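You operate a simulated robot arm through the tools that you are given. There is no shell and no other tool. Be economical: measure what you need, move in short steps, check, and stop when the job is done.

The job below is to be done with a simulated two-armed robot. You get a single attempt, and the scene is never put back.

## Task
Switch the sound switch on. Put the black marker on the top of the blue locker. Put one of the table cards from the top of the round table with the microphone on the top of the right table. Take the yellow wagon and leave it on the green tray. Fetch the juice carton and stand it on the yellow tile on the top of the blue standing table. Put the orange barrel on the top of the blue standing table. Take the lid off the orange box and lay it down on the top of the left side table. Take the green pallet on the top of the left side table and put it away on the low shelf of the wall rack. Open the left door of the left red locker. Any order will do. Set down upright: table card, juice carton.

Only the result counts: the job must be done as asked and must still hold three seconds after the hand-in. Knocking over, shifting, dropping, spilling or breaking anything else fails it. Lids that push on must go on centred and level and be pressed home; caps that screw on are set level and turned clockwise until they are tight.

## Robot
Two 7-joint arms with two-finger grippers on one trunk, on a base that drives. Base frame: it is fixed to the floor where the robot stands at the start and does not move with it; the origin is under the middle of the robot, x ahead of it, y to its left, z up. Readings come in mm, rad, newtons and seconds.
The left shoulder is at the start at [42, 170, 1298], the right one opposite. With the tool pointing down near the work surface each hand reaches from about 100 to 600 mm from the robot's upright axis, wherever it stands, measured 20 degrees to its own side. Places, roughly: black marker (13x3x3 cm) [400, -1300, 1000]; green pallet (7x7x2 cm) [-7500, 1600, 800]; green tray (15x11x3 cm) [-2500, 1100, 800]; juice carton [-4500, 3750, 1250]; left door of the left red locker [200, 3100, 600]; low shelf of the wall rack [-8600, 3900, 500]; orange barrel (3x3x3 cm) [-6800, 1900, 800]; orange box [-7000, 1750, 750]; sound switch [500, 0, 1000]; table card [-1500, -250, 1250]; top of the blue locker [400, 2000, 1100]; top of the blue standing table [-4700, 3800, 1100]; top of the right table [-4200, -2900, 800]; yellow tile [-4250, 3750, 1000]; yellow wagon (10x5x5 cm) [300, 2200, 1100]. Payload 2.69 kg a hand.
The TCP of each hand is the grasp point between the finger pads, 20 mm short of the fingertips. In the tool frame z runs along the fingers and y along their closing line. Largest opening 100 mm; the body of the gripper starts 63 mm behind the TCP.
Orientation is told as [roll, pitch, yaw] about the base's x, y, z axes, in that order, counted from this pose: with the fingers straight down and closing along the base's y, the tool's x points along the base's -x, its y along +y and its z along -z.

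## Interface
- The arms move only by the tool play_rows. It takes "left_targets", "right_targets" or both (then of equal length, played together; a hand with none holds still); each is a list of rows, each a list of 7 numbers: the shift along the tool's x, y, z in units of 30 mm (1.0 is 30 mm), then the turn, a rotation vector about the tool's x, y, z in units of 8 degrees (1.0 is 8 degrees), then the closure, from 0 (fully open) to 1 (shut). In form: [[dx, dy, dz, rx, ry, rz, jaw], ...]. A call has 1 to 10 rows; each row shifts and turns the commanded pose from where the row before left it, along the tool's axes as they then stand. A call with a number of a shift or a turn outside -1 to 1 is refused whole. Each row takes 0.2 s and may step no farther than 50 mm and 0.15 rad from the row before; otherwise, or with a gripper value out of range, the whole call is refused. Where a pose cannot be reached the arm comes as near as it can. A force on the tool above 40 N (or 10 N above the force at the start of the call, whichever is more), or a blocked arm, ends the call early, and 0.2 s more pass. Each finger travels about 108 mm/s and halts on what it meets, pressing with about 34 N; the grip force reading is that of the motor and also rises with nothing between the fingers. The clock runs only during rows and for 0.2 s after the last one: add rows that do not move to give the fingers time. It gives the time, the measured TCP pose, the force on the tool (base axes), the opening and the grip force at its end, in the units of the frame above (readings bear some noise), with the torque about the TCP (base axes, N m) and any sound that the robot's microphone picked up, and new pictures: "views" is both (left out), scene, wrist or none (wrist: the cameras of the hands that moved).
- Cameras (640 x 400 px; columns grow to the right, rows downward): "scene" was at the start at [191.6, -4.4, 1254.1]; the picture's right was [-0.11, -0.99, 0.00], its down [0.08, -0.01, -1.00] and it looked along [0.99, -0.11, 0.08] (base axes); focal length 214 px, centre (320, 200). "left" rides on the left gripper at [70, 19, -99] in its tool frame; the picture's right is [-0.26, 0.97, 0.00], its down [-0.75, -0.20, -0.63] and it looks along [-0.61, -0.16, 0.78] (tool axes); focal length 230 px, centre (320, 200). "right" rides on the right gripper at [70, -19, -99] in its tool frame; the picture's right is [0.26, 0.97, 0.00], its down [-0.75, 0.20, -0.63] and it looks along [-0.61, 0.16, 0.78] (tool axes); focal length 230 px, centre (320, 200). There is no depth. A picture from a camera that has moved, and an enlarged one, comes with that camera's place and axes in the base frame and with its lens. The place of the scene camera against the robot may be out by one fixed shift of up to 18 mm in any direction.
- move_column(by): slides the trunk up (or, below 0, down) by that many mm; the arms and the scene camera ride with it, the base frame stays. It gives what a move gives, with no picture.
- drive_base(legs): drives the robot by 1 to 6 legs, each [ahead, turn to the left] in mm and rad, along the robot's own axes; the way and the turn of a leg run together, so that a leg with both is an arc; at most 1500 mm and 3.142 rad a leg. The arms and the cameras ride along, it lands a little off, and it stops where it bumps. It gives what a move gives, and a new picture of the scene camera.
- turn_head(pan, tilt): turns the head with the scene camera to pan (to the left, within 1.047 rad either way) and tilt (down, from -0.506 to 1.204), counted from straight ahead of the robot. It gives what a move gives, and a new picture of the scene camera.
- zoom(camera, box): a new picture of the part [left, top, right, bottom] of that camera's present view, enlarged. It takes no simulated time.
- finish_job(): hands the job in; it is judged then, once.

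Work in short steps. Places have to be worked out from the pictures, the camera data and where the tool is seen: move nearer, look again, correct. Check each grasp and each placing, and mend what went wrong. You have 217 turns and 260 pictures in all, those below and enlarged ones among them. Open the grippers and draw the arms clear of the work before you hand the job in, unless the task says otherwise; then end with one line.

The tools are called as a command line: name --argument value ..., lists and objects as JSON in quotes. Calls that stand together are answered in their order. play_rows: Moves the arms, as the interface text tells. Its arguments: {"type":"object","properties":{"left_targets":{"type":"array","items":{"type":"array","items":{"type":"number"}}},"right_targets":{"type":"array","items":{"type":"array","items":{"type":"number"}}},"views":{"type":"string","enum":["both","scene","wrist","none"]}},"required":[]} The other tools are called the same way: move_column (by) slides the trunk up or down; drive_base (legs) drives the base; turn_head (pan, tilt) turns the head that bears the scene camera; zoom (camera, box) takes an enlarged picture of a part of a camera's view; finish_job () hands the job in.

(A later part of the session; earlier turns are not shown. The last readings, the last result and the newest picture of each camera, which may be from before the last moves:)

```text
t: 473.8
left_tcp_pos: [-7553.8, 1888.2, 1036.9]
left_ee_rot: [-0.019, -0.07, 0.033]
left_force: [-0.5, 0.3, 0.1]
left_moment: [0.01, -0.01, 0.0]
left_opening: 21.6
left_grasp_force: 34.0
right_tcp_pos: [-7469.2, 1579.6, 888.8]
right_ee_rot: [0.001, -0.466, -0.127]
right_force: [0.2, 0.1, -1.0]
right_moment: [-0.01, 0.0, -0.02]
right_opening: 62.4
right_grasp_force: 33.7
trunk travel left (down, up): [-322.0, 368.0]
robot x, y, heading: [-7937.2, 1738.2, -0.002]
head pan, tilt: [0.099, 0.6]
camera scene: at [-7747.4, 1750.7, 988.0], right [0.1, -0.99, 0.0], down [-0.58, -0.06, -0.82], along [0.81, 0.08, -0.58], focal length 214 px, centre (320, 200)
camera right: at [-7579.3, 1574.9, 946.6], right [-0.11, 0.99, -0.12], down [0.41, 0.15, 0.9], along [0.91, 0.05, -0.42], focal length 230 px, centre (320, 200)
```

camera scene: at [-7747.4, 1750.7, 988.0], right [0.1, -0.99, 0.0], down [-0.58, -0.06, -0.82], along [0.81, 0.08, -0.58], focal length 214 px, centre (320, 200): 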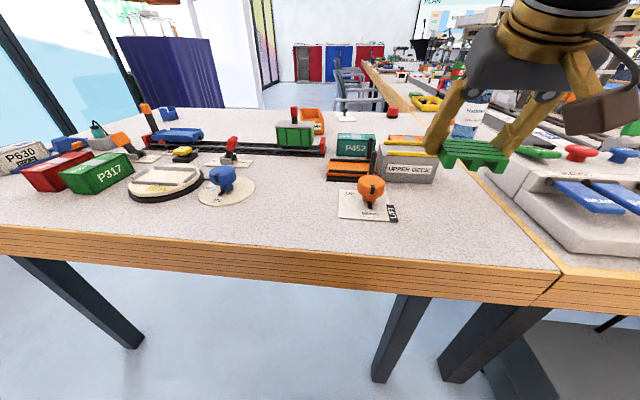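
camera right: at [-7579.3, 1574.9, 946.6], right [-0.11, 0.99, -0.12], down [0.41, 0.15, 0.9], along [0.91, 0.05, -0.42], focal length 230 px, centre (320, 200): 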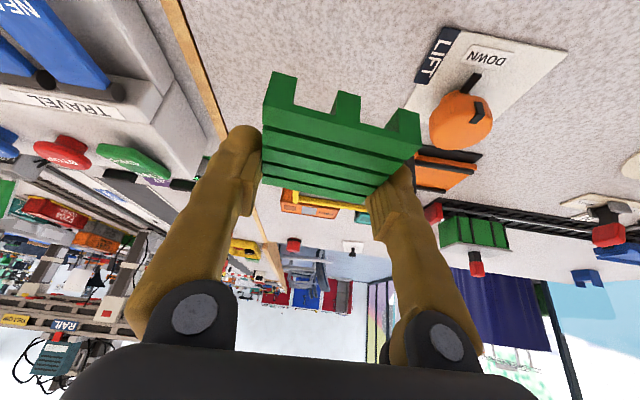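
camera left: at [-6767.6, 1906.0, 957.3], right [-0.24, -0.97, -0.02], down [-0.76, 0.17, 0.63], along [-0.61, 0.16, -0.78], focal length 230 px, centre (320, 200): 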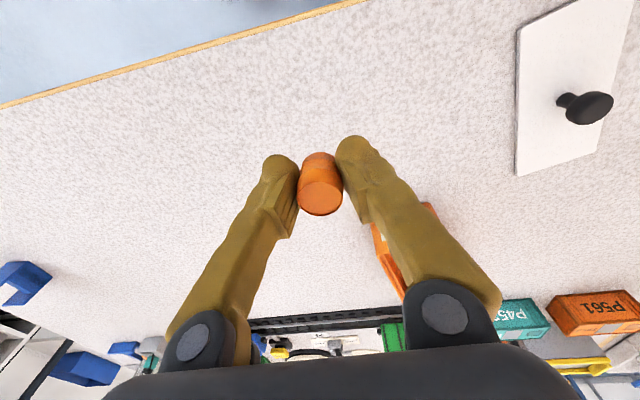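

The pallet is held level. I back off and drive to the wall rack, facing it at about [-8650, 2900].

drive_base --legs '[[-300, 0], [0, 1.913], [1235, 0], [0, -0.342]]'

move_column --by -200

turn_head --pan 0 --tilt 0.35

```text
t: 487.5
left_tcp_pos: [-8822.8, 3282.4, 1035.6]
left_ee_rot: [-0.016, -0.069, 1.619]
left_force: [-0.5, -0.2, -0.9]
left_moment: [-0.03, 0.04, 0.01]
left_opening: 21.6
left_grasp_force: 34.4
right_tcp_pos: [-8515.1, 3371.3, 888.1]
right_ee_rot: [0.003, -0.467, 1.457]
right_force: [0.1, 0.3, 0.1]
right_moment: [0.03, 0.01, 0.0]
right_opening: 62.8
right_grasp_force: 34.2
trunk travel left (down, up): [-322.0, 368.0]
robot x, y, heading: [-8663.2, 2902.8, 1.589]
head pan, tilt: [0.099, 0.6]
camera scene: at [-8663.8, 3083.7, 987.9], right [0.99, 0.12, 0.0], down [0.07, -0.58, -0.82], along [-0.1, 0.81, -0.58], focal length 214 px, centre (320, 200)
```

scene: 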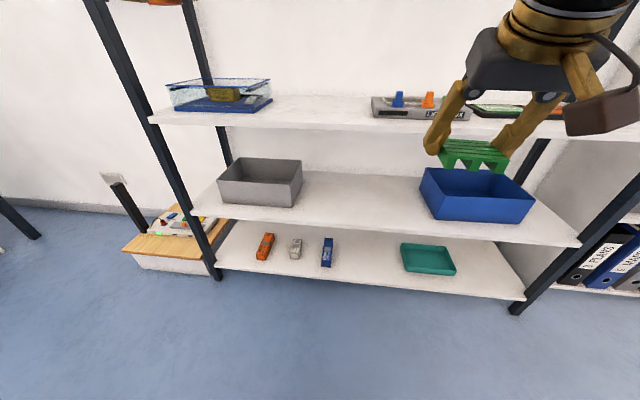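

```text
t: 489.7
left_tcp_pos: [-8821.9, 3264.7, 832.0]
left_ee_rot: [-0.017, -0.054, 1.619]
left_force: [0.0, 0.6, -0.6]
left_moment: [-0.01, -0.01, -0.04]
left_opening: 21.5
left_grasp_force: 33.6
right_tcp_pos: [-8515.5, 3358.0, 694.8]
right_ee_rot: [0.004, -0.482, 1.457]
right_force: [0.2, 0.0, 0.0]
right_moment: [0.0, -0.02, 0.01]
right_opening: 62.7
right_grasp_force: 34.0
trunk travel left (down, up): [-122.0, 568.0]
robot x, y, heading: [-8663.5, 2905.8, 1.586]
head pan, tilt: [0.099, 0.6]
```

```text
t: 490.5
left_tcp_pos: [-8822.7, 3264.7, 831.6]
left_ee_rot: [-0.017, -0.055, 1.62]
left_force: [0.3, -0.6, -1.0]
left_moment: [-0.01, 0.01, 0.0]
left_opening: 21.6
left_grasp_force: 33.7
right_tcp_pos: [-8514.8, 3357.2, 695.8]
right_ee_rot: [0.003, -0.483, 1.458]
right_force: [-0.5, -0.5, -0.5]
right_moment: [0.02, 0.02, 0.01]
right_opening: 62.6
right_grasp_force: 34.0
trunk travel left (down, up): [-122.0, 568.0]
robot x, y, heading: [-8667.0, 2902.7, 1.585]
head pan, tilt: [0.0, 0.351]
camera scene: at [-8655.3, 3086.0, 810.6], right [1.0, 0.02, 0.0], down [0.01, -0.36, -0.93], along [-0.02, 0.93, -0.36], focal length 214 px, centre (320, 200)
```

scene: 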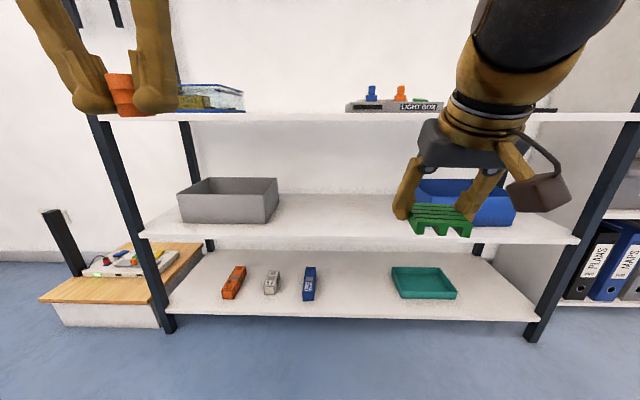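

The middle shelf (bins on it) is at z about 430 to 460 with free room between the bins. I lower the trunk and the right hand, and shift it left to x about -8565.

move_column --by -100

play_rows --right_targets '[[0.46, 0.5, 0.89, 0, 0, 0, 0.5], [0.46, 0.5, 0.89, 0, 0, 0, 0.5], [0.3, 0.5, 0.6, 0, 0, 0, 0.5], [0, 0, 0, 0, 0, 0, 0.5]]' --views "none"

drive_base --legs '[[300, 0]]'

```text
t: 491.8
left_tcp_pos: [-8823.2, 3263.2, 732.5]
left_ee_rot: [-0.017, -0.057, 1.62]
left_force: [0.2, 0.3, -0.4]
left_moment: [0.01, 0.01, -0.01]
left_opening: 21.5
left_grasp_force: 33.9
right_tcp_pos: [-8515.3, 3357.3, 596.8]
right_ee_rot: [0.005, -0.483, 1.459]
right_force: [0.8, 0.1, -0.6]
right_moment: [0.03, 0.01, -0.01]
right_opening: 62.8
right_grasp_force: 34.4
trunk travel left (down, up): [-22.0, 668.0]
robot x, y, heading: [-8670.9, 2900.5, 1.587]
head pan, tilt: [0.0, 0.351]
```

```text
t: 492.8
left_tcp_pos: [-8822.5, 3264.3, 733.4]
left_ee_rot: [-0.018, -0.056, 1.62]
left_force: [-0.2, 0.5, 0.0]
left_moment: [0.01, -0.01, 0.01]
left_opening: 21.7
left_grasp_force: 34.0
right_tcp_pos: [-8553.4, 3373.4, 529.6]
right_ee_rot: [0.066, -0.489, 1.379]
right_force: [-0.3, 0.7, -0.3]
right_moment: [0.0, -0.01, 0.01]
right_opening: 62.8
right_grasp_force: 33.5
trunk travel left (down, up): [-22.0, 668.0]
robot x, y, heading: [-8665.7, 2907.9, 1.591]
head pan, tilt: [0.0, 0.351]
```

```text
t: 494.8
left_tcp_pos: [-8827.6, 3563.0, 733.9]
left_ee_rot: [-0.016, -0.057, 1.619]
left_force: [0.7, -0.4, -0.4]
left_moment: [0.01, 0.01, -0.03]
left_opening: 21.3
left_grasp_force: 34.2
right_tcp_pos: [-8556.1, 3668.9, 522.6]
right_ee_rot: [0.062, -0.477, 1.378]
right_force: [-0.7, 0.0, -0.7]
right_moment: [0.0, 0.01, 0.04]
right_opening: 62.7
right_grasp_force: 33.9
trunk travel left (down, up): [-22.0, 668.0]
robot x, y, heading: [-8670.9, 3202.4, 1.59]
head pan, tilt: [0.0, 0.351]
camera scene: at [-8660.0, 3382.8, 710.7], right [1.0, 0.02, 0.0], down [0.01, -0.36, -0.93], along [-0.01, 0.93, -0.36], focal length 214 px, centre (320, 200)
```

scene: 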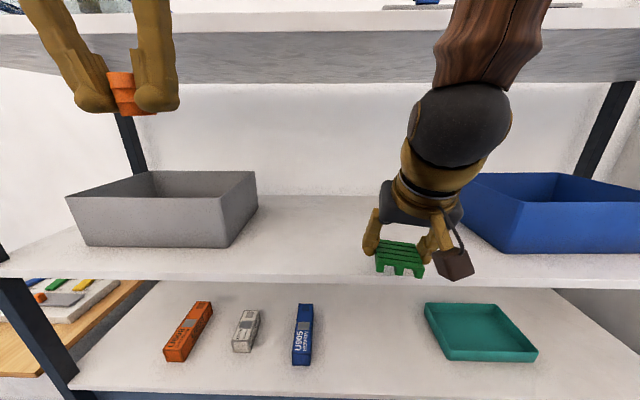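

The shelf's edge is at y about 3700, z about 435. I draw the left hand back, reach further in with the right hand and come 65 mm nearer.

play_rows --right_targets '[[-0.65, 0, 0.34, 0.47, 0, 0, 0.5], [-0.65, 0, 0.34, 0, 0, 0, 0.5], [-0.65, 0, 0.34, 0, 0, 0, 0.5], [0, 0, 0, 0, 0, 0, 0.5]]' --left_targets '[[0.8, 0, 0, 0, 0, 0, 0.9], [0.8, 0, 0, 0, 0, 0, 0.9], [0.8, 0, 0, 0, 0, 0, 0.9], [0, 0, 0, 0, 0, 0, 0.9]]' --views "none"

drive_base --legs '[[65, 0]]'

```text
t: 496.0
left_tcp_pos: [-8822.1, 3464.2, 727.3]
left_ee_rot: [-0.014, -0.048, 1.619]
left_force: [-0.9, -0.4, 0.3]
left_moment: [0.06, -0.03, 0.01]
left_opening: 21.4
left_grasp_force: 34.6
right_tcp_pos: [-8511.1, 3738.0, 557.3]
right_ee_rot: [0.128, -0.47, 1.184]
right_force: [-0.4, 0.4, -2.0]
right_moment: [0.0, 0.01, 0.02]
right_opening: 62.7
right_grasp_force: 34.2
trunk travel left (down, up): [-22.0, 668.0]
robot x, y, heading: [-8672.2, 3206.1, 1.589]
head pan, tilt: [0.0, 0.351]
stopped in row 4 (right hand): the arm was blocked; the commanded pose is now the measured one
```

```text
t: 496.9
left_tcp_pos: [-8820.9, 3481.5, 728.4]
left_ee_rot: [-0.014, -0.053, 1.614]
left_force: [0.9, -0.2, -1.6]
left_moment: [-0.02, 0.06, 0.01]
left_opening: 21.4
left_grasp_force: 33.9
right_tcp_pos: [-8498.0, 3748.9, 560.1]
right_ee_rot: [0.15, -0.428, 1.123]
right_force: [-1.2, 0.2, 0.0]
right_moment: [0.0, -0.05, 0.0]
right_opening: 62.8
right_grasp_force: 33.7
trunk travel left (down, up): [-22.0, 668.0]
robot x, y, heading: [-8671.2, 3238.4, 1.578]
head pan, tilt: [0.0, 0.351]
stopped in leg 1: the robot was blocked; the commanded pose is now the measured one
camera scene: at [-8658.7, 3417.3, 710.7], right [1.0, 0.01, 0.0], down [0.0, -0.36, -0.93], along [-0.01, 0.93, -0.36], focal length 214 px, centre (320, 200)
```

scene: 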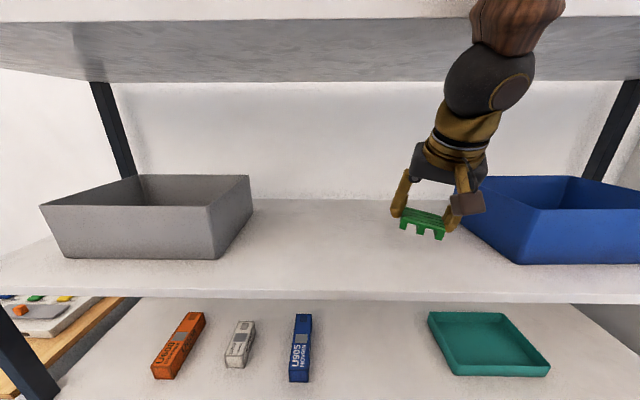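

The forearm meets the upper shelf's edge. I back off 200 mm and pitch the hand flatter (fingers nearly level), so that the wrist stays below that shelf.

drive_base --legs '[[-200, 0]]'

play_rows --right_targets '[[0, 0, 0, 0.54, -0.6, 0, 0.5], [0, 0, 0, 0.54, -0.6, 0, 0.5], [0, 0, 0, 0, -0.9, 0, 0.5], [0, 0, 0, 0, -0.9, 0, 0.5], [0, 0, 0, 0, -0.9, 0, 0.5], [0, 0, 0, 0, -0.9, 0, 0.5], [0, 0, 0, -0.72, 0, -0.37, 0.5], [0, 0, 0, -0.72, 0, -0.37, 0.5], [0, 0, 0, -0.72, 0, -0.37, 0.5], [0, 0, 0, -0.72, 0, -0.37, 0.5]]' --views "scene"

```text
t: 498.6
left_tcp_pos: [-8820.3, 3280.1, 727.8]
left_ee_rot: [-0.016, -0.051, 1.618]
left_force: [0.5, 0.4, -0.9]
left_moment: [-0.03, 0.02, -0.01]
left_opening: 21.6
left_grasp_force: 33.8
right_tcp_pos: [-8502.9, 3553.6, 569.1]
right_ee_rot: [0.16, -0.447, 1.126]
right_force: [-0.2, 1.2, -0.7]
right_moment: [-0.02, 0.01, 0.01]
right_opening: 62.7
right_grasp_force: 33.8
trunk travel left (down, up): [-22.0, 668.0]
robot x, y, heading: [-8666.8, 3037.5, 1.579]
head pan, tilt: [0.0, 0.351]
camera scene: at [-8657.7, 3217.5, 710.6], right [1.0, 0.01, 0.0], down [0.0, -0.36, -0.93], along [-0.01, 0.93, -0.36], focal length 214 px, centre (320, 200)
```

scene: 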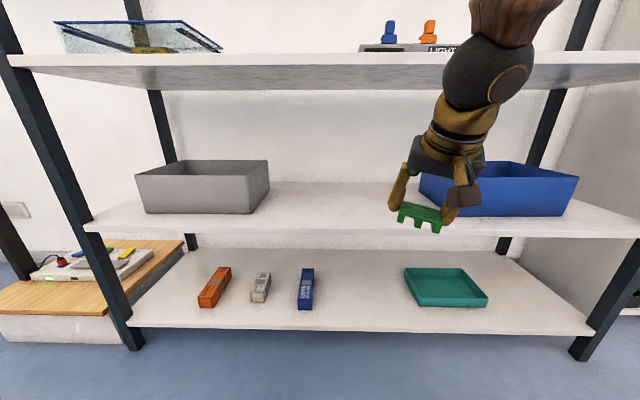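

```text
t: 500.8
left_tcp_pos: [-8821.9, 3266.3, 723.0]
left_ee_rot: [-0.015, -0.026, 1.618]
left_force: [0.1, -0.1, -0.5]
left_moment: [-0.01, -0.06, 0.0]
left_opening: 21.8
left_grasp_force: 33.8
right_tcp_pos: [-8496.2, 3539.1, 574.0]
right_ee_rot: [0.113, -1.062, 1.489]
right_force: [-0.4, -0.2, -1.1]
right_moment: [0.01, 0.0, -0.04]
right_opening: 62.6
right_grasp_force: 33.9
right hand out of reach, approached as far as the arm can: row 2
trunk travel left (down, up): [-22.0, 668.0]
robot x, y, heading: [-8670.0, 3039.0, 1.586]
head pan, tilt: [0.0, 0.351]
camera scene: at [-8657.8, 3217.4, 710.6], right [1.0, 0.01, 0.0], down [0.0, -0.36, -0.93], along [-0.01, 0.93, -0.36], focal length 214 px, centre (320, 200)
```

scene: 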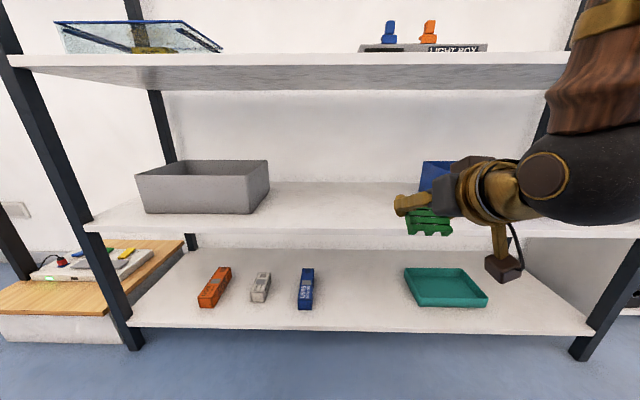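

The hand now lies flat enough. I level its roll, shift it left and down a bit, then drive in 250 mm.

play_rows --right_targets '[[0, 0, 0, 0.8, 0, 0, 0.5], [0.79, 0.83, 0.44, 0, 0, 0, 0.5], [0.79, 0.83, 0.44, 0, 0, 0, 0.5], [0, 0, 0, 0, 0, 0, 0.5]]' --views "none"

drive_base --legs '[[170, 0]]'

```text
t: 501.8
left_tcp_pos: [-8822.1, 3266.2, 723.3]
left_ee_rot: [-0.014, -0.027, 1.618]
left_force: [-0.1, 0.4, 0.4]
left_moment: [0.01, 0.05, -0.01]
left_opening: 21.5
left_grasp_force: 33.9
right_tcp_pos: [-8545.4, 3544.4, 520.7]
right_ee_rot: [0.014, -1.062, 1.471]
right_force: [-0.3, -0.1, 0.4]
right_moment: [-0.03, 0.01, 0.02]
right_opening: 62.7
right_grasp_force: 33.6
trunk travel left (down, up): [-22.0, 668.0]
robot x, y, heading: [-8667.5, 3035.8, 1.585]
head pan, tilt: [0.0, 0.351]
```

```text
t: 503.2
left_tcp_pos: [-8824.8, 3437.4, 722.7]
left_ee_rot: [-0.013, -0.026, 1.618]
left_force: [0.4, -0.3, -0.2]
left_moment: [0.04, 0.01, -0.02]
left_opening: 21.4
left_grasp_force: 33.4
right_tcp_pos: [-8547.8, 3714.4, 519.5]
right_ee_rot: [0.01, -1.062, 1.477]
right_force: [0.5, 0.1, -1.5]
right_moment: [-0.03, -0.01, 0.01]
right_opening: 62.7
right_grasp_force: 33.8
trunk travel left (down, up): [-22.0, 668.0]
robot x, y, heading: [-8668.4, 3211.2, 1.584]
head pan, tilt: [0.0, 0.351]
camera scene: at [-8659.9, 3389.0, 710.7], right [1.0, 0.01, 0.0], down [0.0, -0.36, -0.93], along [-0.01, 0.93, -0.36], focal length 214 px, centre (320, 200)
```

scene: 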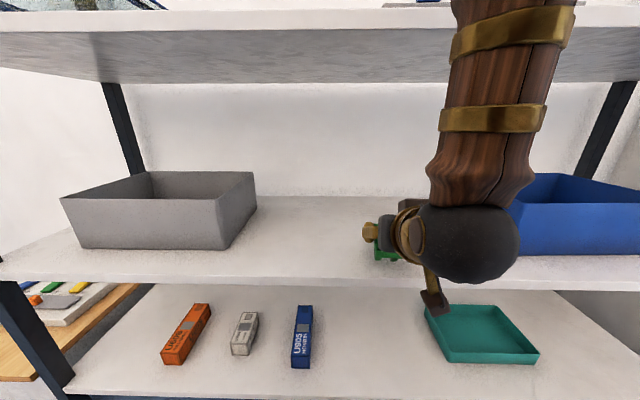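

Good clearance. I drive the last 80 mm in.

drive_base --legs '[[80, 0]]'

play_rows --right_targets '[[0.44, 0, 0.25, 0, 0, 0, 0.5], [0.29, 0, 0.16, 0, 0, 0, 0.5], [0.15, 0, 0.08, 0, 0, 0, 0.5], [0, 0, 0, 0, 0, 0, 0.5]]' --views "wrist"

```text
t: 504.3
left_tcp_pos: [-8824.6, 3505.1, 719.7]
left_ee_rot: [-0.012, -0.001, 1.617]
left_force: [0.5, 0.6, 0.2]
left_moment: [0.01, -0.01, -0.03]
left_opening: 21.7
left_grasp_force: 33.7
right_tcp_pos: [-8545.9, 3789.2, 527.3]
right_ee_rot: [0.02, -1.074, 1.456]
right_force: [-0.7, -0.4, 0.1]
right_moment: [-0.03, 0.0, 0.0]
right_opening: 62.8
right_grasp_force: 34.1
trunk travel left (down, up): [-22.0, 668.0]
robot x, y, heading: [-8673.1, 3289.5, 1.579]
head pan, tilt: [0.0, 0.351]
camera scene: at [-8660.9, 3470.4, 710.6], right [1.0, 0.01, 0.0], down [0.0, -0.36, -0.93], along [-0.01, 0.93, -0.36], focal length 214 px, centre (320, 200)
```

scene: 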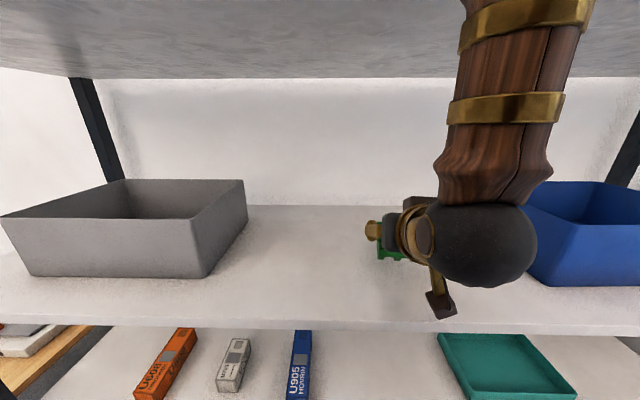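

```text
t: 505.3
left_tcp_pos: [-8820.6, 3499.2, 720.1]
left_ee_rot: [-0.026, 0.007, 1.629]
left_force: [0.1, -0.8, -0.4]
left_moment: [0.0, 0.05, -0.01]
left_opening: 21.5
left_grasp_force: 33.8
right_tcp_pos: [-8546.0, 3782.2, 504.9]
right_ee_rot: [0.02, -1.093, 1.461]
right_force: [-0.1, -0.6, 4.5]
right_moment: [-0.14, -0.11, -0.03]
right_opening: 62.8
right_grasp_force: 34.4
trunk travel left (down, up): [-22.0, 668.0]
robot x, y, heading: [-8672.7, 3289.9, 1.581]
head pan, tilt: [0.0, 0.351]
camera right: at [-8539.0, 3660.8, 488.5], right [-0.98, -0.03, -0.22], down [-0.21, -0.19, 0.96], along [-0.07, 0.98, 0.18], focal length 230 px, centre (320, 200)
```

right: 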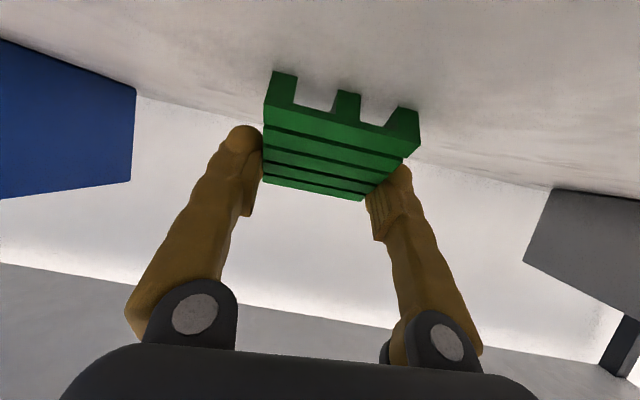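

The pallet's near edge touches the shelf (z about 455). I press down 15 mm so that it tips towards level, then read.

play_rows --right_targets '[[0.145, 0, 0.08, 0, 0, 0, 0.5], [0.145, 0, 0.08, 0, 0, 0, 0.5], [0.145, 0, 0.08, 0, 0, 0, 0.5], [0, 0, 0, 0, 0, 0, 0.5]]' --views "wrist"

```text
t: 506.3
left_tcp_pos: [-8820.9, 3497.6, 720.8]
left_ee_rot: [-0.026, 0.006, 1.628]
left_force: [-0.1, 0.5, -0.8]
left_moment: [0.0, -0.01, 0.0]
left_opening: 21.5
left_grasp_force: 34.1
right_tcp_pos: [-8544.1, 3783.0, 492.7]
right_ee_rot: [0.024, -1.1, 1.455]
right_force: [-0.2, 9.6, 25.6]
right_moment: [-0.3, -0.01, 0.0]
right_opening: 62.6
right_grasp_force: 34.0
trunk travel left (down, up): [-22.0, 668.0]
robot x, y, heading: [-8670.2, 3291.4, 1.583]
head pan, tilt: [0.0, 0.351]
camera right: at [-8539.0, 3662.5, 475.0], right [-0.98, -0.03, -0.22], down [-0.21, -0.2, 0.96], along [-0.07, 0.98, 0.19], focal length 230 px, centre (320, 200)
```

right: 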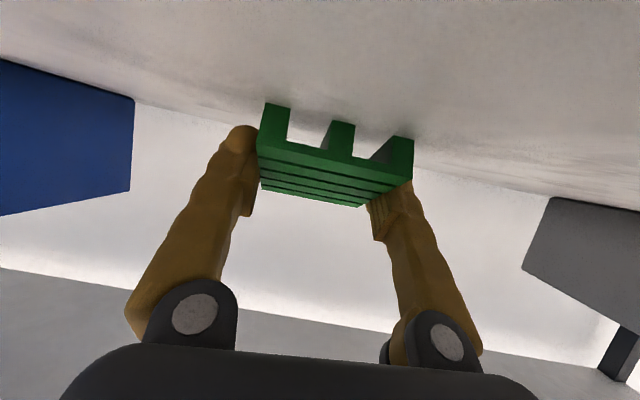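

It is tipping to nearly level. 4 mm more, then I open the fingers and look.

play_rows --right_targets '[[0.12, 0, 0.06, 0, 0, 0, 0.5], [0, 0, 0, 0, 0, 0, 0.3], [0, 0, 0, 0, 0, 0, 0.15], [0, 0, 0, 0, 0, 0, 0.15]]' --views "wrist"

```text
t: 507.3
left_tcp_pos: [-8821.8, 3498.6, 719.9]
left_ee_rot: [-0.025, 0.01, 1.629]
left_force: [-0.3, -0.2, -0.7]
left_moment: [0.04, -0.02, 0.0]
left_opening: 21.4
left_grasp_force: 34.1
right_tcp_pos: [-8545.6, 3782.0, 484.6]
right_ee_rot: [0.024, -1.09, 1.457]
right_force: [-0.5, 0.8, 0.1]
right_moment: [0.01, 0.01, 0.0]
right_opening: 85.0
right_grasp_force: 0.1
trunk travel left (down, up): [-22.0, 668.0]
robot x, y, heading: [-8677.3, 3287.8, 1.583]
head pan, tilt: [0.0, 0.351]
camera right: at [-8538.9, 3660.9, 469.5], right [-0.98, -0.03, -0.22], down [-0.21, -0.19, 0.96], along [-0.07, 0.98, 0.18], focal length 230 px, centre (320, 200)
```

right: 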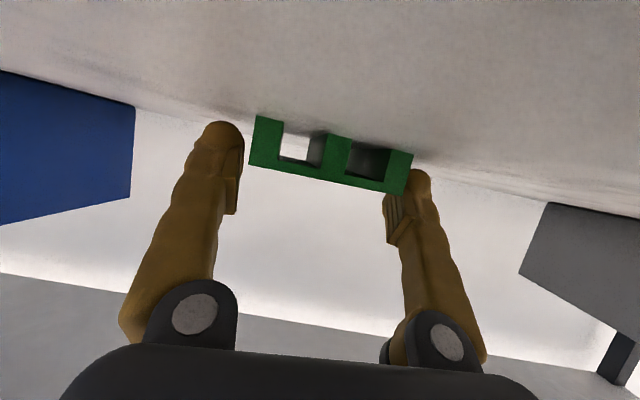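

The pallet sits flat on the low shelf. I open fully and back straight out.

play_rows --right_targets '[[0, 0, 0, 0, 0, 0, 0], [0, 0, -0.3, 0, 0, 0, 0], [0, 0, -0.6, 0, 0, 0, 0]]' --views "none"

drive_base --legs '[[-400, 0]]'

```text
t: 508.1
left_tcp_pos: [-8821.0, 3500.0, 720.7]
left_ee_rot: [-0.025, 0.008, 1.63]
left_force: [0.5, -0.6, 0.1]
left_moment: [-0.03, 0.02, 0.0]
left_opening: 21.4
left_grasp_force: 34.1
right_tcp_pos: [-8546.2, 3758.0, 498.2]
right_ee_rot: [0.023, -1.091, 1.456]
right_force: [0.2, -0.4, -0.1]
right_moment: [-0.01, 0.02, 0.0]
right_opening: 99.9
right_grasp_force: 0.0
trunk travel left (down, up): [-22.0, 668.0]
robot x, y, heading: [-8673.1, 3291.0, 1.581]
head pan, tilt: [0.0, 0.351]
```

```text
t: 510.6
left_tcp_pos: [-8816.4, 3098.9, 720.5]
left_ee_rot: [-0.027, 0.009, 1.629]
left_force: [-0.2, -0.4, -0.7]
left_moment: [-0.04, 0.03, 0.0]
left_opening: 21.4
left_grasp_force: 33.9
right_tcp_pos: [-8542.7, 3357.5, 498.3]
right_ee_rot: [0.024, -1.091, 1.457]
right_force: [0.0, -0.4, 0.8]
right_moment: [-0.01, -0.02, 0.02]
right_opening: 100.0
right_grasp_force: 0.0
trunk travel left (down, up): [-22.0, 668.0]
robot x, y, heading: [-8666.0, 2891.2, 1.588]
head pan, tilt: [0.0, 0.351]
camera scene: at [-8655.8, 3070.0, 710.6], right [1.0, 0.02, 0.0], down [0.01, -0.36, -0.93], along [-0.01, 0.93, -0.36], focal length 214 px, centre (320, 200)
```

scene: 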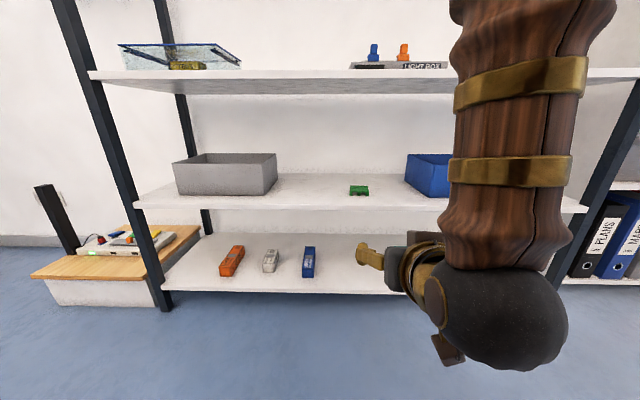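

The pallet stands on the low shelf between the bins. Next the blue standing table: I raise the trunk, turn the right hand back down and drive east.

move_column --by 450

play_rows --right_targets '[[0, 0, 0, 0, 0.98, 0, 0.2], [0, 0, 0, 0, 0.98, 0, 0.2], [0, 0, 0, 0, 0.98, 0, 0.2], [0, 0, 0, 0, 0.98, 0, 0.2], [0, 0, 0, 0, 0.98, 0, 0.2], [0, 0, 0, 0, 0.98, 0, 0.2], [0, 0, 0, 0, 0.98, 0, 0.2], [0, 0, 0, 0, 0.9, 0, 0.2], [-0.5, 0, -1, 0, 0, 0, 0.2], [-0.5, 0, -1, 0, 0, 0, 0.2]]' --views "none"

drive_base --legs '[[0, -1.555], [1200, 0], [1200, 0], [860, 0]]'

```text
refused: 450 is not a number from -400 to 400
```

```text
t: 510.9
left_tcp_pos: [-8810.4, 3094.8, 725.8]
left_ee_rot: [-0.053, 0.001, 1.621]
left_force: [-95.6, 106.4, -49.5]
left_moment: [-8.27, -11.81, -9.82]
left_opening: 21.3
left_grasp_force: 34.1
right_tcp_pos: [-8539.5, 3341.2, 511.3]
right_ee_rot: [0.031, -1.09, 1.443]
right_force: [0.0, 0.4, -0.7]
right_moment: [-0.03, -0.01, -0.03]
right_opening: 79.9
right_grasp_force: 0.0
trunk travel left (down, up): [-22.0, 668.0]
robot x, y, heading: [-8669.6, 2890.5, 1.586]
head pan, tilt: [0.0, 0.351]
stopped in row 1 (left hand): the force on the tool passed its limit at 64 N (the readings are from after the stop); the commanded pose is now the measured one
```

```text
t: 511.6
left_tcp_pos: [-8809.3, 3092.4, 734.0]
left_ee_rot: [-0.04, -0.017, 1.57]
left_force: [-96.3, 134.2, -54.0]
left_moment: [-11.82, -12.55, -9.88]
left_opening: 21.5
left_grasp_force: 33.6
right_tcp_pos: [-8530.3, 3324.9, 523.6]
right_ee_rot: [0.045, -1.118, 1.407]
right_force: [0.1, 0.1, -0.5]
right_moment: [0.0, 0.04, 0.03]
right_opening: 80.1
right_grasp_force: 0.1
trunk travel left (down, up): [-22.0, 668.0]
robot x, y, heading: [-8666.8, 2892.6, 1.576]
head pan, tilt: [0.0, 0.351]
stopped in leg 1: the force on the tool passed its limit at 176 N (the readings are from after the stop); the commanded pose is now the measured one
camera scene: at [-8654.8, 3069.8, 710.7], right [1.0, 0.01, 0.0], down [0.0, -0.36, -0.93], along [-0.01, 0.93, -0.36], focal length 214 px, centre (320, 200)
```

scene: 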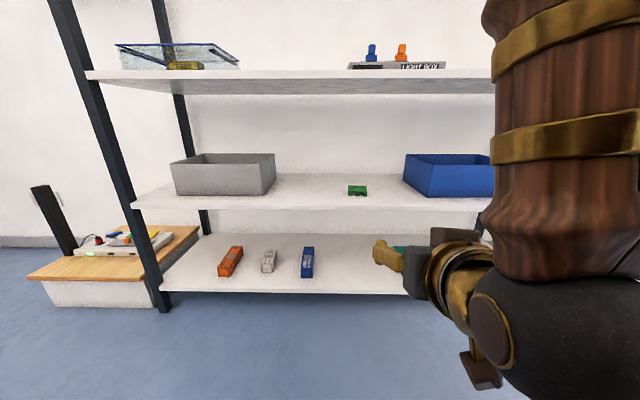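

The left hand has been pressed against my own body. I move it forward first.

play_rows --left_targets '[[-0.6, 0.2, 0, 0, 0, 0, 0.9], [-1, 0.3, 0, 0, 0, 0, 0.9], [-1, 0.3, 0, 0, 0, 0, 0.9], [-1, 0.3, 0, 0, 0, 0, 0.9], [-1, 0, 0, 0, 0, 0, 0.9], [-1, 0, 0, 0, 0, 0, 0.9]]' --views "none"

move_column --by 400

play_rows --right_targets '[[0, 0, 0, 0, 0.98, 0, 0.2], [0, 0, 0, 0, 0.98, 0, 0.2], [0, 0, 0, 0, 0.98, 0, 0.2], [0, 0, 0, 0, 0.98, 0, 0.2], [0, 0, 0, 0, 0.98, 0, 0.2], [0, 0, 0, 0, 0.98, 0, 0.2], [0, 0, 0, 0, 0.98, 0, 0.2], [0, 0, 0, 0, 0.98, 0, 0.2], [-0.5, 0, -1, 0, 0, 0, 0.2], [-0.5, 0, -1, 0, 0, 0, 0.2]]' --views "none"

```text
t: 513.0
left_tcp_pos: [-8845.5, 3249.6, 737.3]
left_ee_rot: [-0.031, -0.024, 1.581]
left_force: [0.2, -0.2, -0.6]
left_moment: [0.01, 0.02, 0.01]
left_opening: 21.5
left_grasp_force: 34.5
right_tcp_pos: [-8531.8, 3325.0, 527.2]
right_ee_rot: [0.053, -1.122, 1.402]
right_force: [0.5, -0.2, -0.5]
right_moment: [0.02, 0.0, -0.05]
right_opening: 80.0
right_grasp_force: 0.0
trunk travel left (down, up): [-22.0, 668.0]
robot x, y, heading: [-8666.4, 2891.0, 1.58]
head pan, tilt: [0.0, 0.351]
```

```text
t: 516.9
left_tcp_pos: [-8845.1, 3248.6, 1136.2]
left_ee_rot: [-0.032, -0.02, 1.582]
left_force: [-0.1, 0.1, -0.4]
left_moment: [0.0, 0.03, -0.01]
left_opening: 21.5
left_grasp_force: 33.8
right_tcp_pos: [-8529.7, 3326.8, 926.1]
right_ee_rot: [0.057, -1.12, 1.398]
right_force: [-0.4, 0.0, 0.9]
right_moment: [-0.03, 0.02, 0.04]
right_opening: 80.0
right_grasp_force: 0.0
trunk travel left (down, up): [-422.0, 268.0]
robot x, y, heading: [-8665.6, 2888.0, 1.58]
head pan, tilt: [0.0, 0.351]
```

```text
t: 519.0
left_tcp_pos: [-8845.1, 3248.7, 1135.9]
left_ee_rot: [-0.032, -0.022, 1.582]
left_force: [0.6, 0.3, -0.7]
left_moment: [0.01, 0.02, 0.01]
left_opening: 21.6
left_grasp_force: 33.5
right_tcp_pos: [-8529.3, 3353.1, 984.9]
right_ee_rot: [0.013, -0.026, 1.461]
right_force: [0.0, 0.1, -0.1]
right_moment: [0.0, 0.01, -0.01]
right_opening: 79.9
right_grasp_force: 0.0
trunk travel left (down, up): [-422.0, 268.0]
robot x, y, heading: [-8665.0, 2889.7, 1.578]
head pan, tilt: [0.0, 0.351]
```

Both hands are fine now. I raise the trunk a bit more and drive east along y about 2950.

move_column --by 130

drive_base --legs '[[0, -1.548], [1200, 0], [1200, 0], [860, 0]]'

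turn_head --pan 0.4 --tilt 0.3

```text
t: 520.6
left_tcp_pos: [-8846.0, 3249.7, 1264.9]
left_ee_rot: [-0.031, -0.023, 1.582]
left_force: [0.1, 0.2, 0.5]
left_moment: [0.02, 0.0, 0.02]
left_opening: 21.3
left_grasp_force: 34.3
right_tcp_pos: [-8529.8, 3352.4, 1116.3]
right_ee_rot: [0.017, -0.029, 1.459]
right_force: [-0.1, 0.9, -0.1]
right_moment: [0.0, -0.01, -0.02]
right_opening: 79.9
right_grasp_force: 0.1
trunk travel left (down, up): [-552.0, 138.0]
robot x, y, heading: [-8666.5, 2888.9, 1.581]
head pan, tilt: [0.0, 0.351]
```

```text
t: 540.4
left_tcp_pos: [-5070.1, 3142.9, 1264.9]
left_ee_rot: [-0.031, -0.021, 0.023]
left_force: [0.0, 0.0, -1.5]
left_moment: [0.01, 0.01, -0.01]
left_opening: 21.6
left_grasp_force: 33.7
right_tcp_pos: [-4962.8, 2826.1, 1115.2]
right_ee_rot: [0.016, -0.028, -0.099]
right_force: [0.3, 0.6, 0.7]
right_moment: [-0.03, 0.02, -0.03]
right_opening: 80.2
right_grasp_force: 0.0
trunk travel left (down, up): [-552.0, 138.0]
robot x, y, heading: [-5423.7, 2957.6, 0.018]
head pan, tilt: [0.0, 0.351]
camera scene: at [-5229.6, 2967.8, 1240.5], right [0.02, -1.0, 0.0], down [-0.36, -0.01, -0.93], along [0.93, 0.02, -0.36], focal length 214 px, centre (320, 200)
```

scene: 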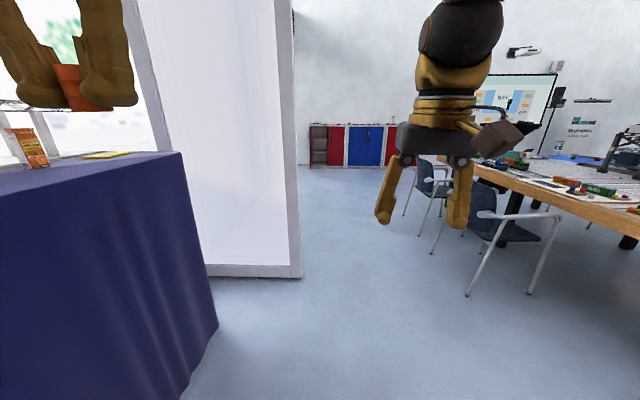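

```text
t: 541.2
left_tcp_pos: [-5091.5, 3142.3, 1271.4]
left_ee_rot: [-0.031, -0.038, 0.024]
left_force: [0.1, -0.7, -0.5]
left_moment: [0.03, 0.01, -0.02]
left_opening: 21.6
left_grasp_force: 34.6
right_tcp_pos: [-4979.5, 2826.4, 1121.8]
right_ee_rot: [0.017, -0.043, -0.1]
right_force: [-1.0, 0.6, -0.5]
right_moment: [0.04, -0.02, 0.02]
right_opening: 79.9
right_grasp_force: 0.1
trunk travel left (down, up): [-552.0, 138.0]
robot x, y, heading: [-5423.4, 2955.7, 0.021]
head pan, tilt: [0.4, 0.3]
camera scene: at [-5238.3, 3003.8, 1245.5], right [0.41, -0.91, -0.01], down [-0.29, -0.12, -0.95], along [0.87, 0.39, -0.31], focal length 214 px, centre (320, 200)
```

scene: 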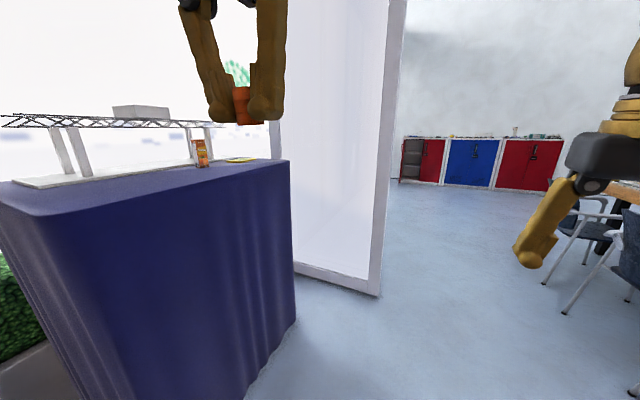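

The blue table's south edge is at y about 3600; carton at about [-4550, 3850], tile at about [-4390, 3830]. I drive to [-4450, 3080] and face it.

drive_base --legs '[[0, 0.11], [980, 0], [0, 1.44]]'

turn_head --pan 0 --tilt 0.35

```text
t: 550.5
left_tcp_pos: [-4637.8, 3429.0, 1271.2]
left_ee_rot: [-0.032, -0.038, 1.575]
left_force: [-0.2, -0.7, 0.3]
left_moment: [0.04, 0.04, 0.03]
left_opening: 21.5
left_grasp_force: 34.0
right_tcp_pos: [-4321.2, 3533.0, 1122.0]
right_ee_rot: [0.019, -0.043, 1.454]
right_force: [0.3, -0.1, -0.3]
right_moment: [0.03, -0.03, 0.03]
right_opening: 80.0
right_grasp_force: 0.2
trunk travel left (down, up): [-552.0, 138.0]
robot x, y, heading: [-4455.2, 3083.2, 1.574]
head pan, tilt: [0.4, 0.3]
camera scene: at [-4477.0, 3270.2, 1245.4], right [0.92, 0.39, -0.01], down [0.12, -0.29, -0.95], along [-0.37, 0.87, -0.31], focal length 214 px, centre (320, 200)
```

scene: 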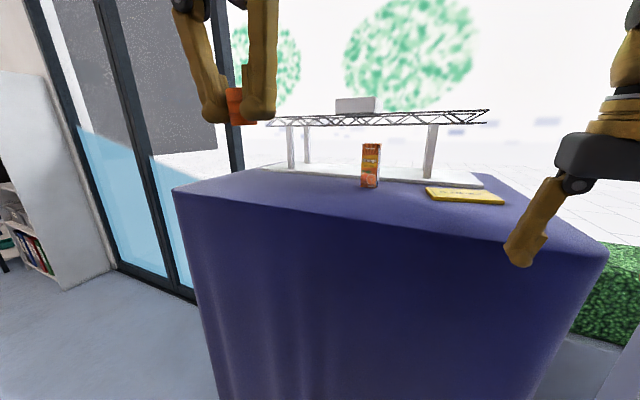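

```text
t: 551.3
left_tcp_pos: [-4637.0, 3405.3, 1256.6]
left_ee_rot: [-0.029, 0.013, 1.574]
left_force: [0.6, 0.7, -0.4]
left_moment: [-0.02, 0.0, -0.01]
left_opening: 21.6
left_grasp_force: 34.4
right_tcp_pos: [-4321.8, 3516.1, 1128.9]
right_ee_rot: [0.018, -0.059, 1.453]
right_force: [0.1, 0.7, -0.2]
right_moment: [-0.03, 0.01, -0.01]
right_opening: 80.1
right_grasp_force: 0.2
trunk travel left (down, up): [-552.0, 138.0]
robot x, y, heading: [-4453.0, 3086.2, 1.571]
head pan, tilt: [0.0, 0.351]
camera scene: at [-4440.6, 3277.3, 1240.6], right [1.0, 0.0, 0.0], down [0.0, -0.36, -0.93], along [0.0, 0.93, -0.36], focal length 214 px, centre (320, 200)
```

scene: 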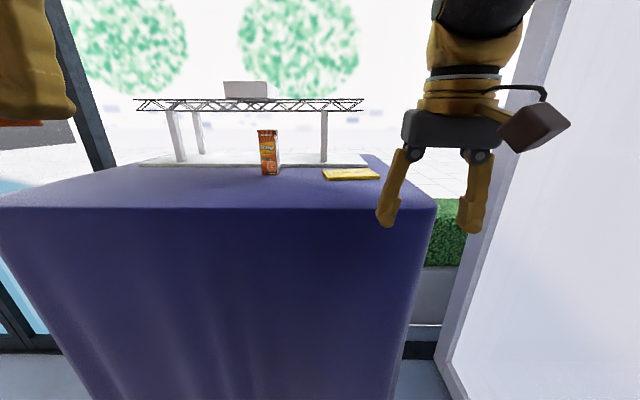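

Triangulated: carton at [-4570, 3815], top at z 1212, table top about 1100; tile centre about [-4360, 3819]. I shift west to x about -4660 so that the right hand can handle the carton, and come near.

drive_base --legs '[[0, 1.571], [210, 0], [0, -1.571], [190, 0]]'

```text
t: 552.2
left_tcp_pos: [-4650.0, 3349.3, 1242.2]
left_ee_rot: [-0.03, 0.077, 1.601]
left_force: [-1.2, -0.5, -0.8]
left_moment: [0.03, -0.08, 0.0]
left_opening: 21.5
left_grasp_force: 34.2
right_tcp_pos: [-4333.3, 3481.0, 1143.3]
right_ee_rot: [0.017, -0.095, 1.483]
right_force: [-0.9, -0.8, 0.4]
right_moment: [0.05, -0.06, -0.03]
right_opening: 80.1
right_grasp_force: 0.1
trunk travel left (down, up): [-552.0, 138.0]
robot x, y, heading: [-4456.9, 3086.8, 1.598]
head pan, tilt: [0.0, 0.351]
stopped in leg 1: the robot was blocked; the commanded pose is now the measured one
camera scene: at [-4447.8, 3274.3, 1241.0], right [1.0, 0.03, 0.0], down [0.01, -0.36, -0.93], along [-0.03, 0.93, -0.36], focal length 214 px, centre (320, 200)
```

scene: 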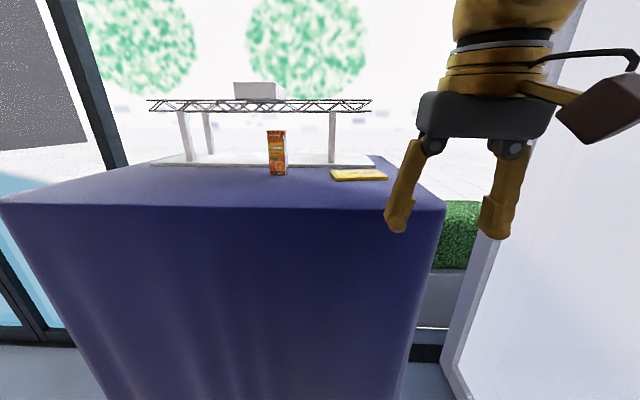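

The turn was blocked, arms have swayed back again. I move both hands forward and level them, then retry.

play_rows --left_targets '[[-0.6, 0, 0, 0, -0.55, 0, 0.9], [-1, 0, 0, 0, 0, 0, 0.9], [-1, 0, 0, 0, 0, 0, 0.9], [-1, 0, 0, 0, 0, 0, 0.9], [-1, 0, 0, 0, 0, 0, 0.9], [0, 0, 0, 0, 0, 0, 0.9]]' --right_targets '[[-0.3, 0, -0.3, 0, 0.68, 0, 0.2], [-0.3, 0, -0.5, 0, 0, 0, 0.2], [-0.3, 0, -0.5, 0, 0, 0, 0.2], [-0.3, 0, -0.5, 0, 0, 0, 0.2], [-0.3, 0, -0.5, 0, 0, 0, 0.2], [0, 0, 0, 0, 0, 0, 0.2]]' --views "none"

drive_base --legs '[[-100, 0], [0, 1.544], [215, 0], [0, -1.571], [200, 0]]'

```text
t: 553.6
left_tcp_pos: [-4650.3, 3496.0, 1268.7]
left_ee_rot: [-0.027, -0.07, 1.602]
left_force: [0.2, -0.2, -0.3]
left_moment: [0.0, -0.01, -0.03]
left_opening: 21.4
left_grasp_force: 33.7
right_tcp_pos: [-4326.4, 3528.5, 1211.1]
right_ee_rot: [0.018, 0.001, 1.484]
right_force: [-0.6, -0.1, -0.3]
right_moment: [-0.01, -0.03, -0.04]
right_opening: 79.8
right_grasp_force: 0.1
trunk travel left (down, up): [-552.0, 138.0]
robot x, y, heading: [-4455.1, 3089.8, 1.601]
head pan, tilt: [0.0, 0.351]
```

```text
t: 565.0
left_tcp_pos: [-4858.6, 3598.9, 1268.3]
left_ee_rot: [-0.028, -0.069, 1.584]
left_force: [-0.2, 0.1, -0.2]
left_moment: [-0.04, 0.05, -0.02]
left_opening: 21.3
left_grasp_force: 34.1
right_tcp_pos: [-4534.4, 3626.5, 1211.4]
right_ee_rot: [0.02, 0.005, 1.467]
right_force: [0.3, 0.1, -0.2]
right_moment: [-0.02, 0.02, -0.03]
right_opening: 80.2
right_grasp_force: 0.1
trunk travel left (down, up): [-552.0, 138.0]
robot x, y, heading: [-4670.5, 3187.1, 1.588]
head pan, tilt: [0.0, 0.351]
camera scene: at [-4658.1, 3376.8, 1240.3], right [1.0, 0.01, 0.0], down [0.0, -0.36, -0.93], along [-0.01, 0.93, -0.36], focal length 214 px, centre (320, 200)
```

scene: 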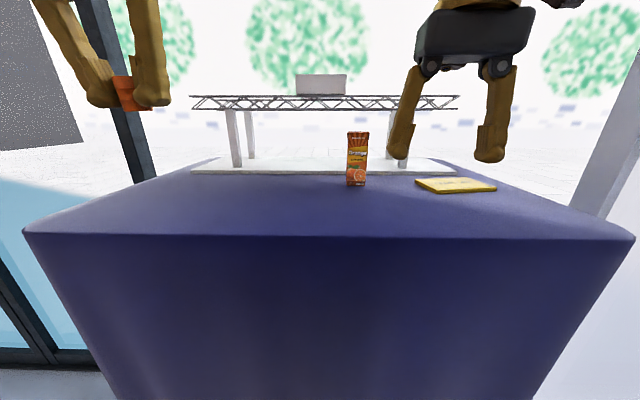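

Now the barrel: the left hand goes forward to about [-4857, 3720] over the table and down to z 1150.

play_rows --left_targets '[[-0.8, 0, 0, 0, 0.5, 0, 0.9], [-1, 0, 0, 0, 0, 0, 0.9], [-1, 0, 0, 0, 0, 0, 0.9], [-1, 0, 0, 0, 0, 0, 0.9], [0, 0, 1, 0, 0, 0, 0.9], [0, 0, 1, 0, 0, 0, 0.9], [0, 0, 1, 0, 0, 0, 0.9], [0, 0, 1, 0, 0, 0, 0.9], [0, 0, 0, 0, 0, 0, 0.9]]' --views "both"

```text
t: 567.0
left_tcp_pos: [-4857.1, 3694.5, 1158.1]
left_ee_rot: [-0.027, -0.014, 1.582]
left_force: [0.5, 0.5, -1.5]
left_moment: [-0.03, -0.01, -0.01]
left_opening: 21.6
left_grasp_force: 34.6
right_tcp_pos: [-4532.5, 3605.7, 1217.5]
right_ee_rot: [0.018, -0.012, 1.466]
right_force: [0.2, -0.2, -0.1]
right_moment: [0.0, -0.01, -0.02]
right_opening: 80.0
right_grasp_force: 0.0
trunk travel left (down, up): [-552.0, 138.0]
robot x, y, heading: [-4670.0, 3184.0, 1.586]
head pan, tilt: [0.0, 0.351]
camera scene: at [-4658.4, 3375.6, 1240.5], right [1.0, 0.01, 0.0], down [0.01, -0.36, -0.93], along [-0.01, 0.93, -0.36], focal length 214 px, centre (320, 200)
camera left: at [-4877.3, 3621.6, 1255.4], right [-0.97, 0.25, -0.02], down [0.17, 0.74, 0.65], along [0.18, 0.62, -0.76], focal length 230 px, centre (320, 200)
```

scene: 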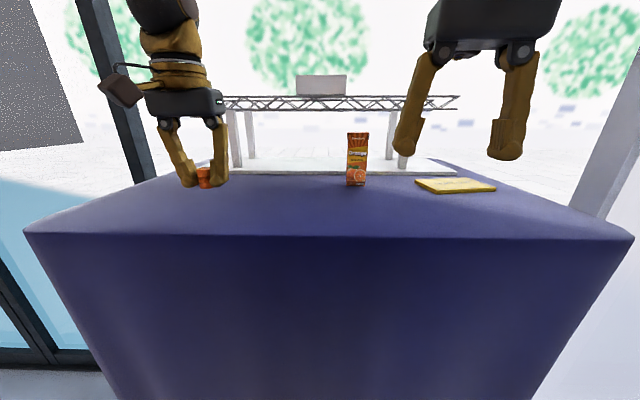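
left: 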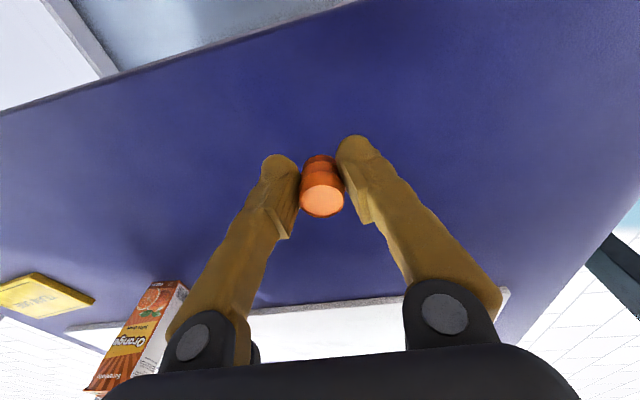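

Well over the table. I lower the barrel in decreasing steps.

play_rows --left_targets '[[0, 0, 0.5, 0, 0, 0, 0.9], [0, 0, 0.3, 0, 0, 0, 0.9], [0, 0, 0.15, 0, 0, 0, 0.9], [0, 0, 0.1, 0, 0, 0, 0.9], [0, 0, 0, 0, 0, 0, 0.9]]' --views "none"

```text
t: 568.2
left_tcp_pos: [-4854.4, 3694.9, 1127.4]
left_ee_rot: [-0.028, -0.014, 1.582]
left_force: [0.1, 0.9, -0.8]
left_moment: [0.03, 0.01, 0.03]
left_opening: 21.6
left_grasp_force: 33.9
right_tcp_pos: [-4532.9, 3605.3, 1218.0]
right_ee_rot: [0.018, -0.012, 1.465]
right_force: [-0.3, 0.5, 0.1]
right_moment: [-0.01, 0.03, -0.03]
right_opening: 80.1
right_grasp_force: 0.1
trunk travel left (down, up): [-552.0, 138.0]
robot x, y, heading: [-4669.3, 3187.4, 1.586]
head pan, tilt: [0.0, 0.351]
```

play_rows --left_targets '[[0, 0, 0.12, 0, 0, 0, 0.9], [0, 0, 0.12, 0, 0, 0, 0.9], [0, 0, 0.12, 0, 0, 0, 0.9], [0, 0, 0, 0, 0, 0, 0.9]]' --views "none"

```text
t: 569.2
left_tcp_pos: [-4856.1, 3694.6, 1115.5]
left_ee_rot: [-0.029, -0.015, 1.584]
left_force: [0.3, -0.3, -0.2]
left_moment: [0.01, 0.03, 0.01]
left_opening: 21.7
left_grasp_force: 34.3
right_tcp_pos: [-4532.8, 3605.7, 1218.6]
right_ee_rot: [0.018, -0.012, 1.467]
right_force: [-0.3, -0.9, 0.1]
right_moment: [0.01, 0.02, 0.03]
right_opening: 80.0
right_grasp_force: 0.0
trunk travel left (down, up): [-552.0, 138.0]
robot x, y, heading: [-4670.2, 3184.5, 1.589]
head pan, tilt: [0.0, 0.351]
```

play_rows --left_targets '[[0, 0, 0.12, 0, 0, 0, 0.9], [0, 0, 0.12, 0, 0, 0, 0.9], [0, 0, 0.1, 0, 0, 0, 0.9], [0, 0, 0, 0, 0, 0, 0.9]]' --views "scene"

```text
t: 570.4
left_tcp_pos: [-4854.7, 3676.6, 1117.1]
left_ee_rot: [-0.027, -0.043, 1.585]
left_force: [-0.1, -0.7, 0.9]
left_moment: [0.06, -0.02, 0.0]
left_opening: 21.3
left_grasp_force: 33.9
right_tcp_pos: [-4533.3, 3583.4, 1224.5]
right_ee_rot: [0.021, -0.032, 1.467]
right_force: [1.0, -1.0, -0.4]
right_moment: [0.03, 0.02, 0.0]
right_opening: 79.8
right_grasp_force: 0.1
trunk travel left (down, up): [-552.0, 138.0]
robot x, y, heading: [-4673.7, 3184.4, 1.587]
head pan, tilt: [0.0, 0.351]
stopped in row 4 (left hand): the force on the tool passed its limit at 40 N (the readings are from after the stop); the commanded pose is now the measured one
camera scene: at [-4658.4, 3372.8, 1240.5], right [1.0, 0.01, 0.0], down [0.01, -0.36, -0.93], along [-0.01, 0.93, -0.36], focal length 214 px, centre (320, 200)
```

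scene: 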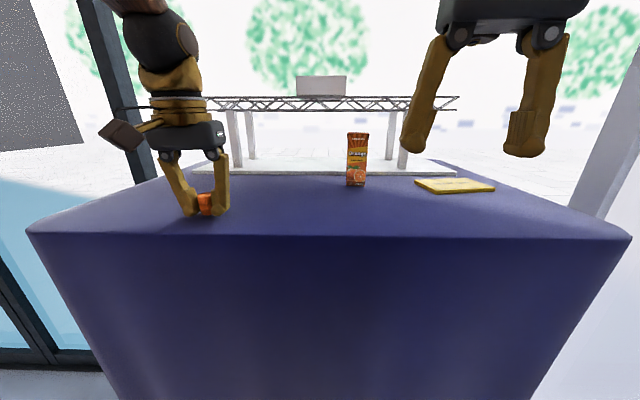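

It touched at about z 1107 and recoiled. I level the hand and settle down gently by 8 mm.

play_rows --left_targets '[[0, 0, 0, 0, 0.31, 0, 0.9], [0, 0, 0.15, 0, 0, 0, 0.9], [0, 0, 0.12, 0, 0, 0, 0.9], [0, 0, 0, 0, 0, 0, 0.9]]' --views "none"

```text
t: 571.4
left_tcp_pos: [-4853.9, 3680.2, 1109.4]
left_ee_rot: [-0.027, 0.001, 1.584]
left_force: [-1.9, -3.9, 19.7]
left_moment: [0.14, 0.05, 0.01]
left_opening: 21.6
left_grasp_force: 34.3
right_tcp_pos: [-4532.6, 3585.1, 1224.9]
right_ee_rot: [0.02, -0.03, 1.466]
right_force: [0.0, 0.3, 0.0]
right_moment: [0.02, 0.01, 0.02]
right_opening: 80.0
right_grasp_force: 0.1
trunk travel left (down, up): [-552.0, 138.0]
robot x, y, heading: [-4669.5, 3189.1, 1.584]
head pan, tilt: [0.0, 0.351]
```

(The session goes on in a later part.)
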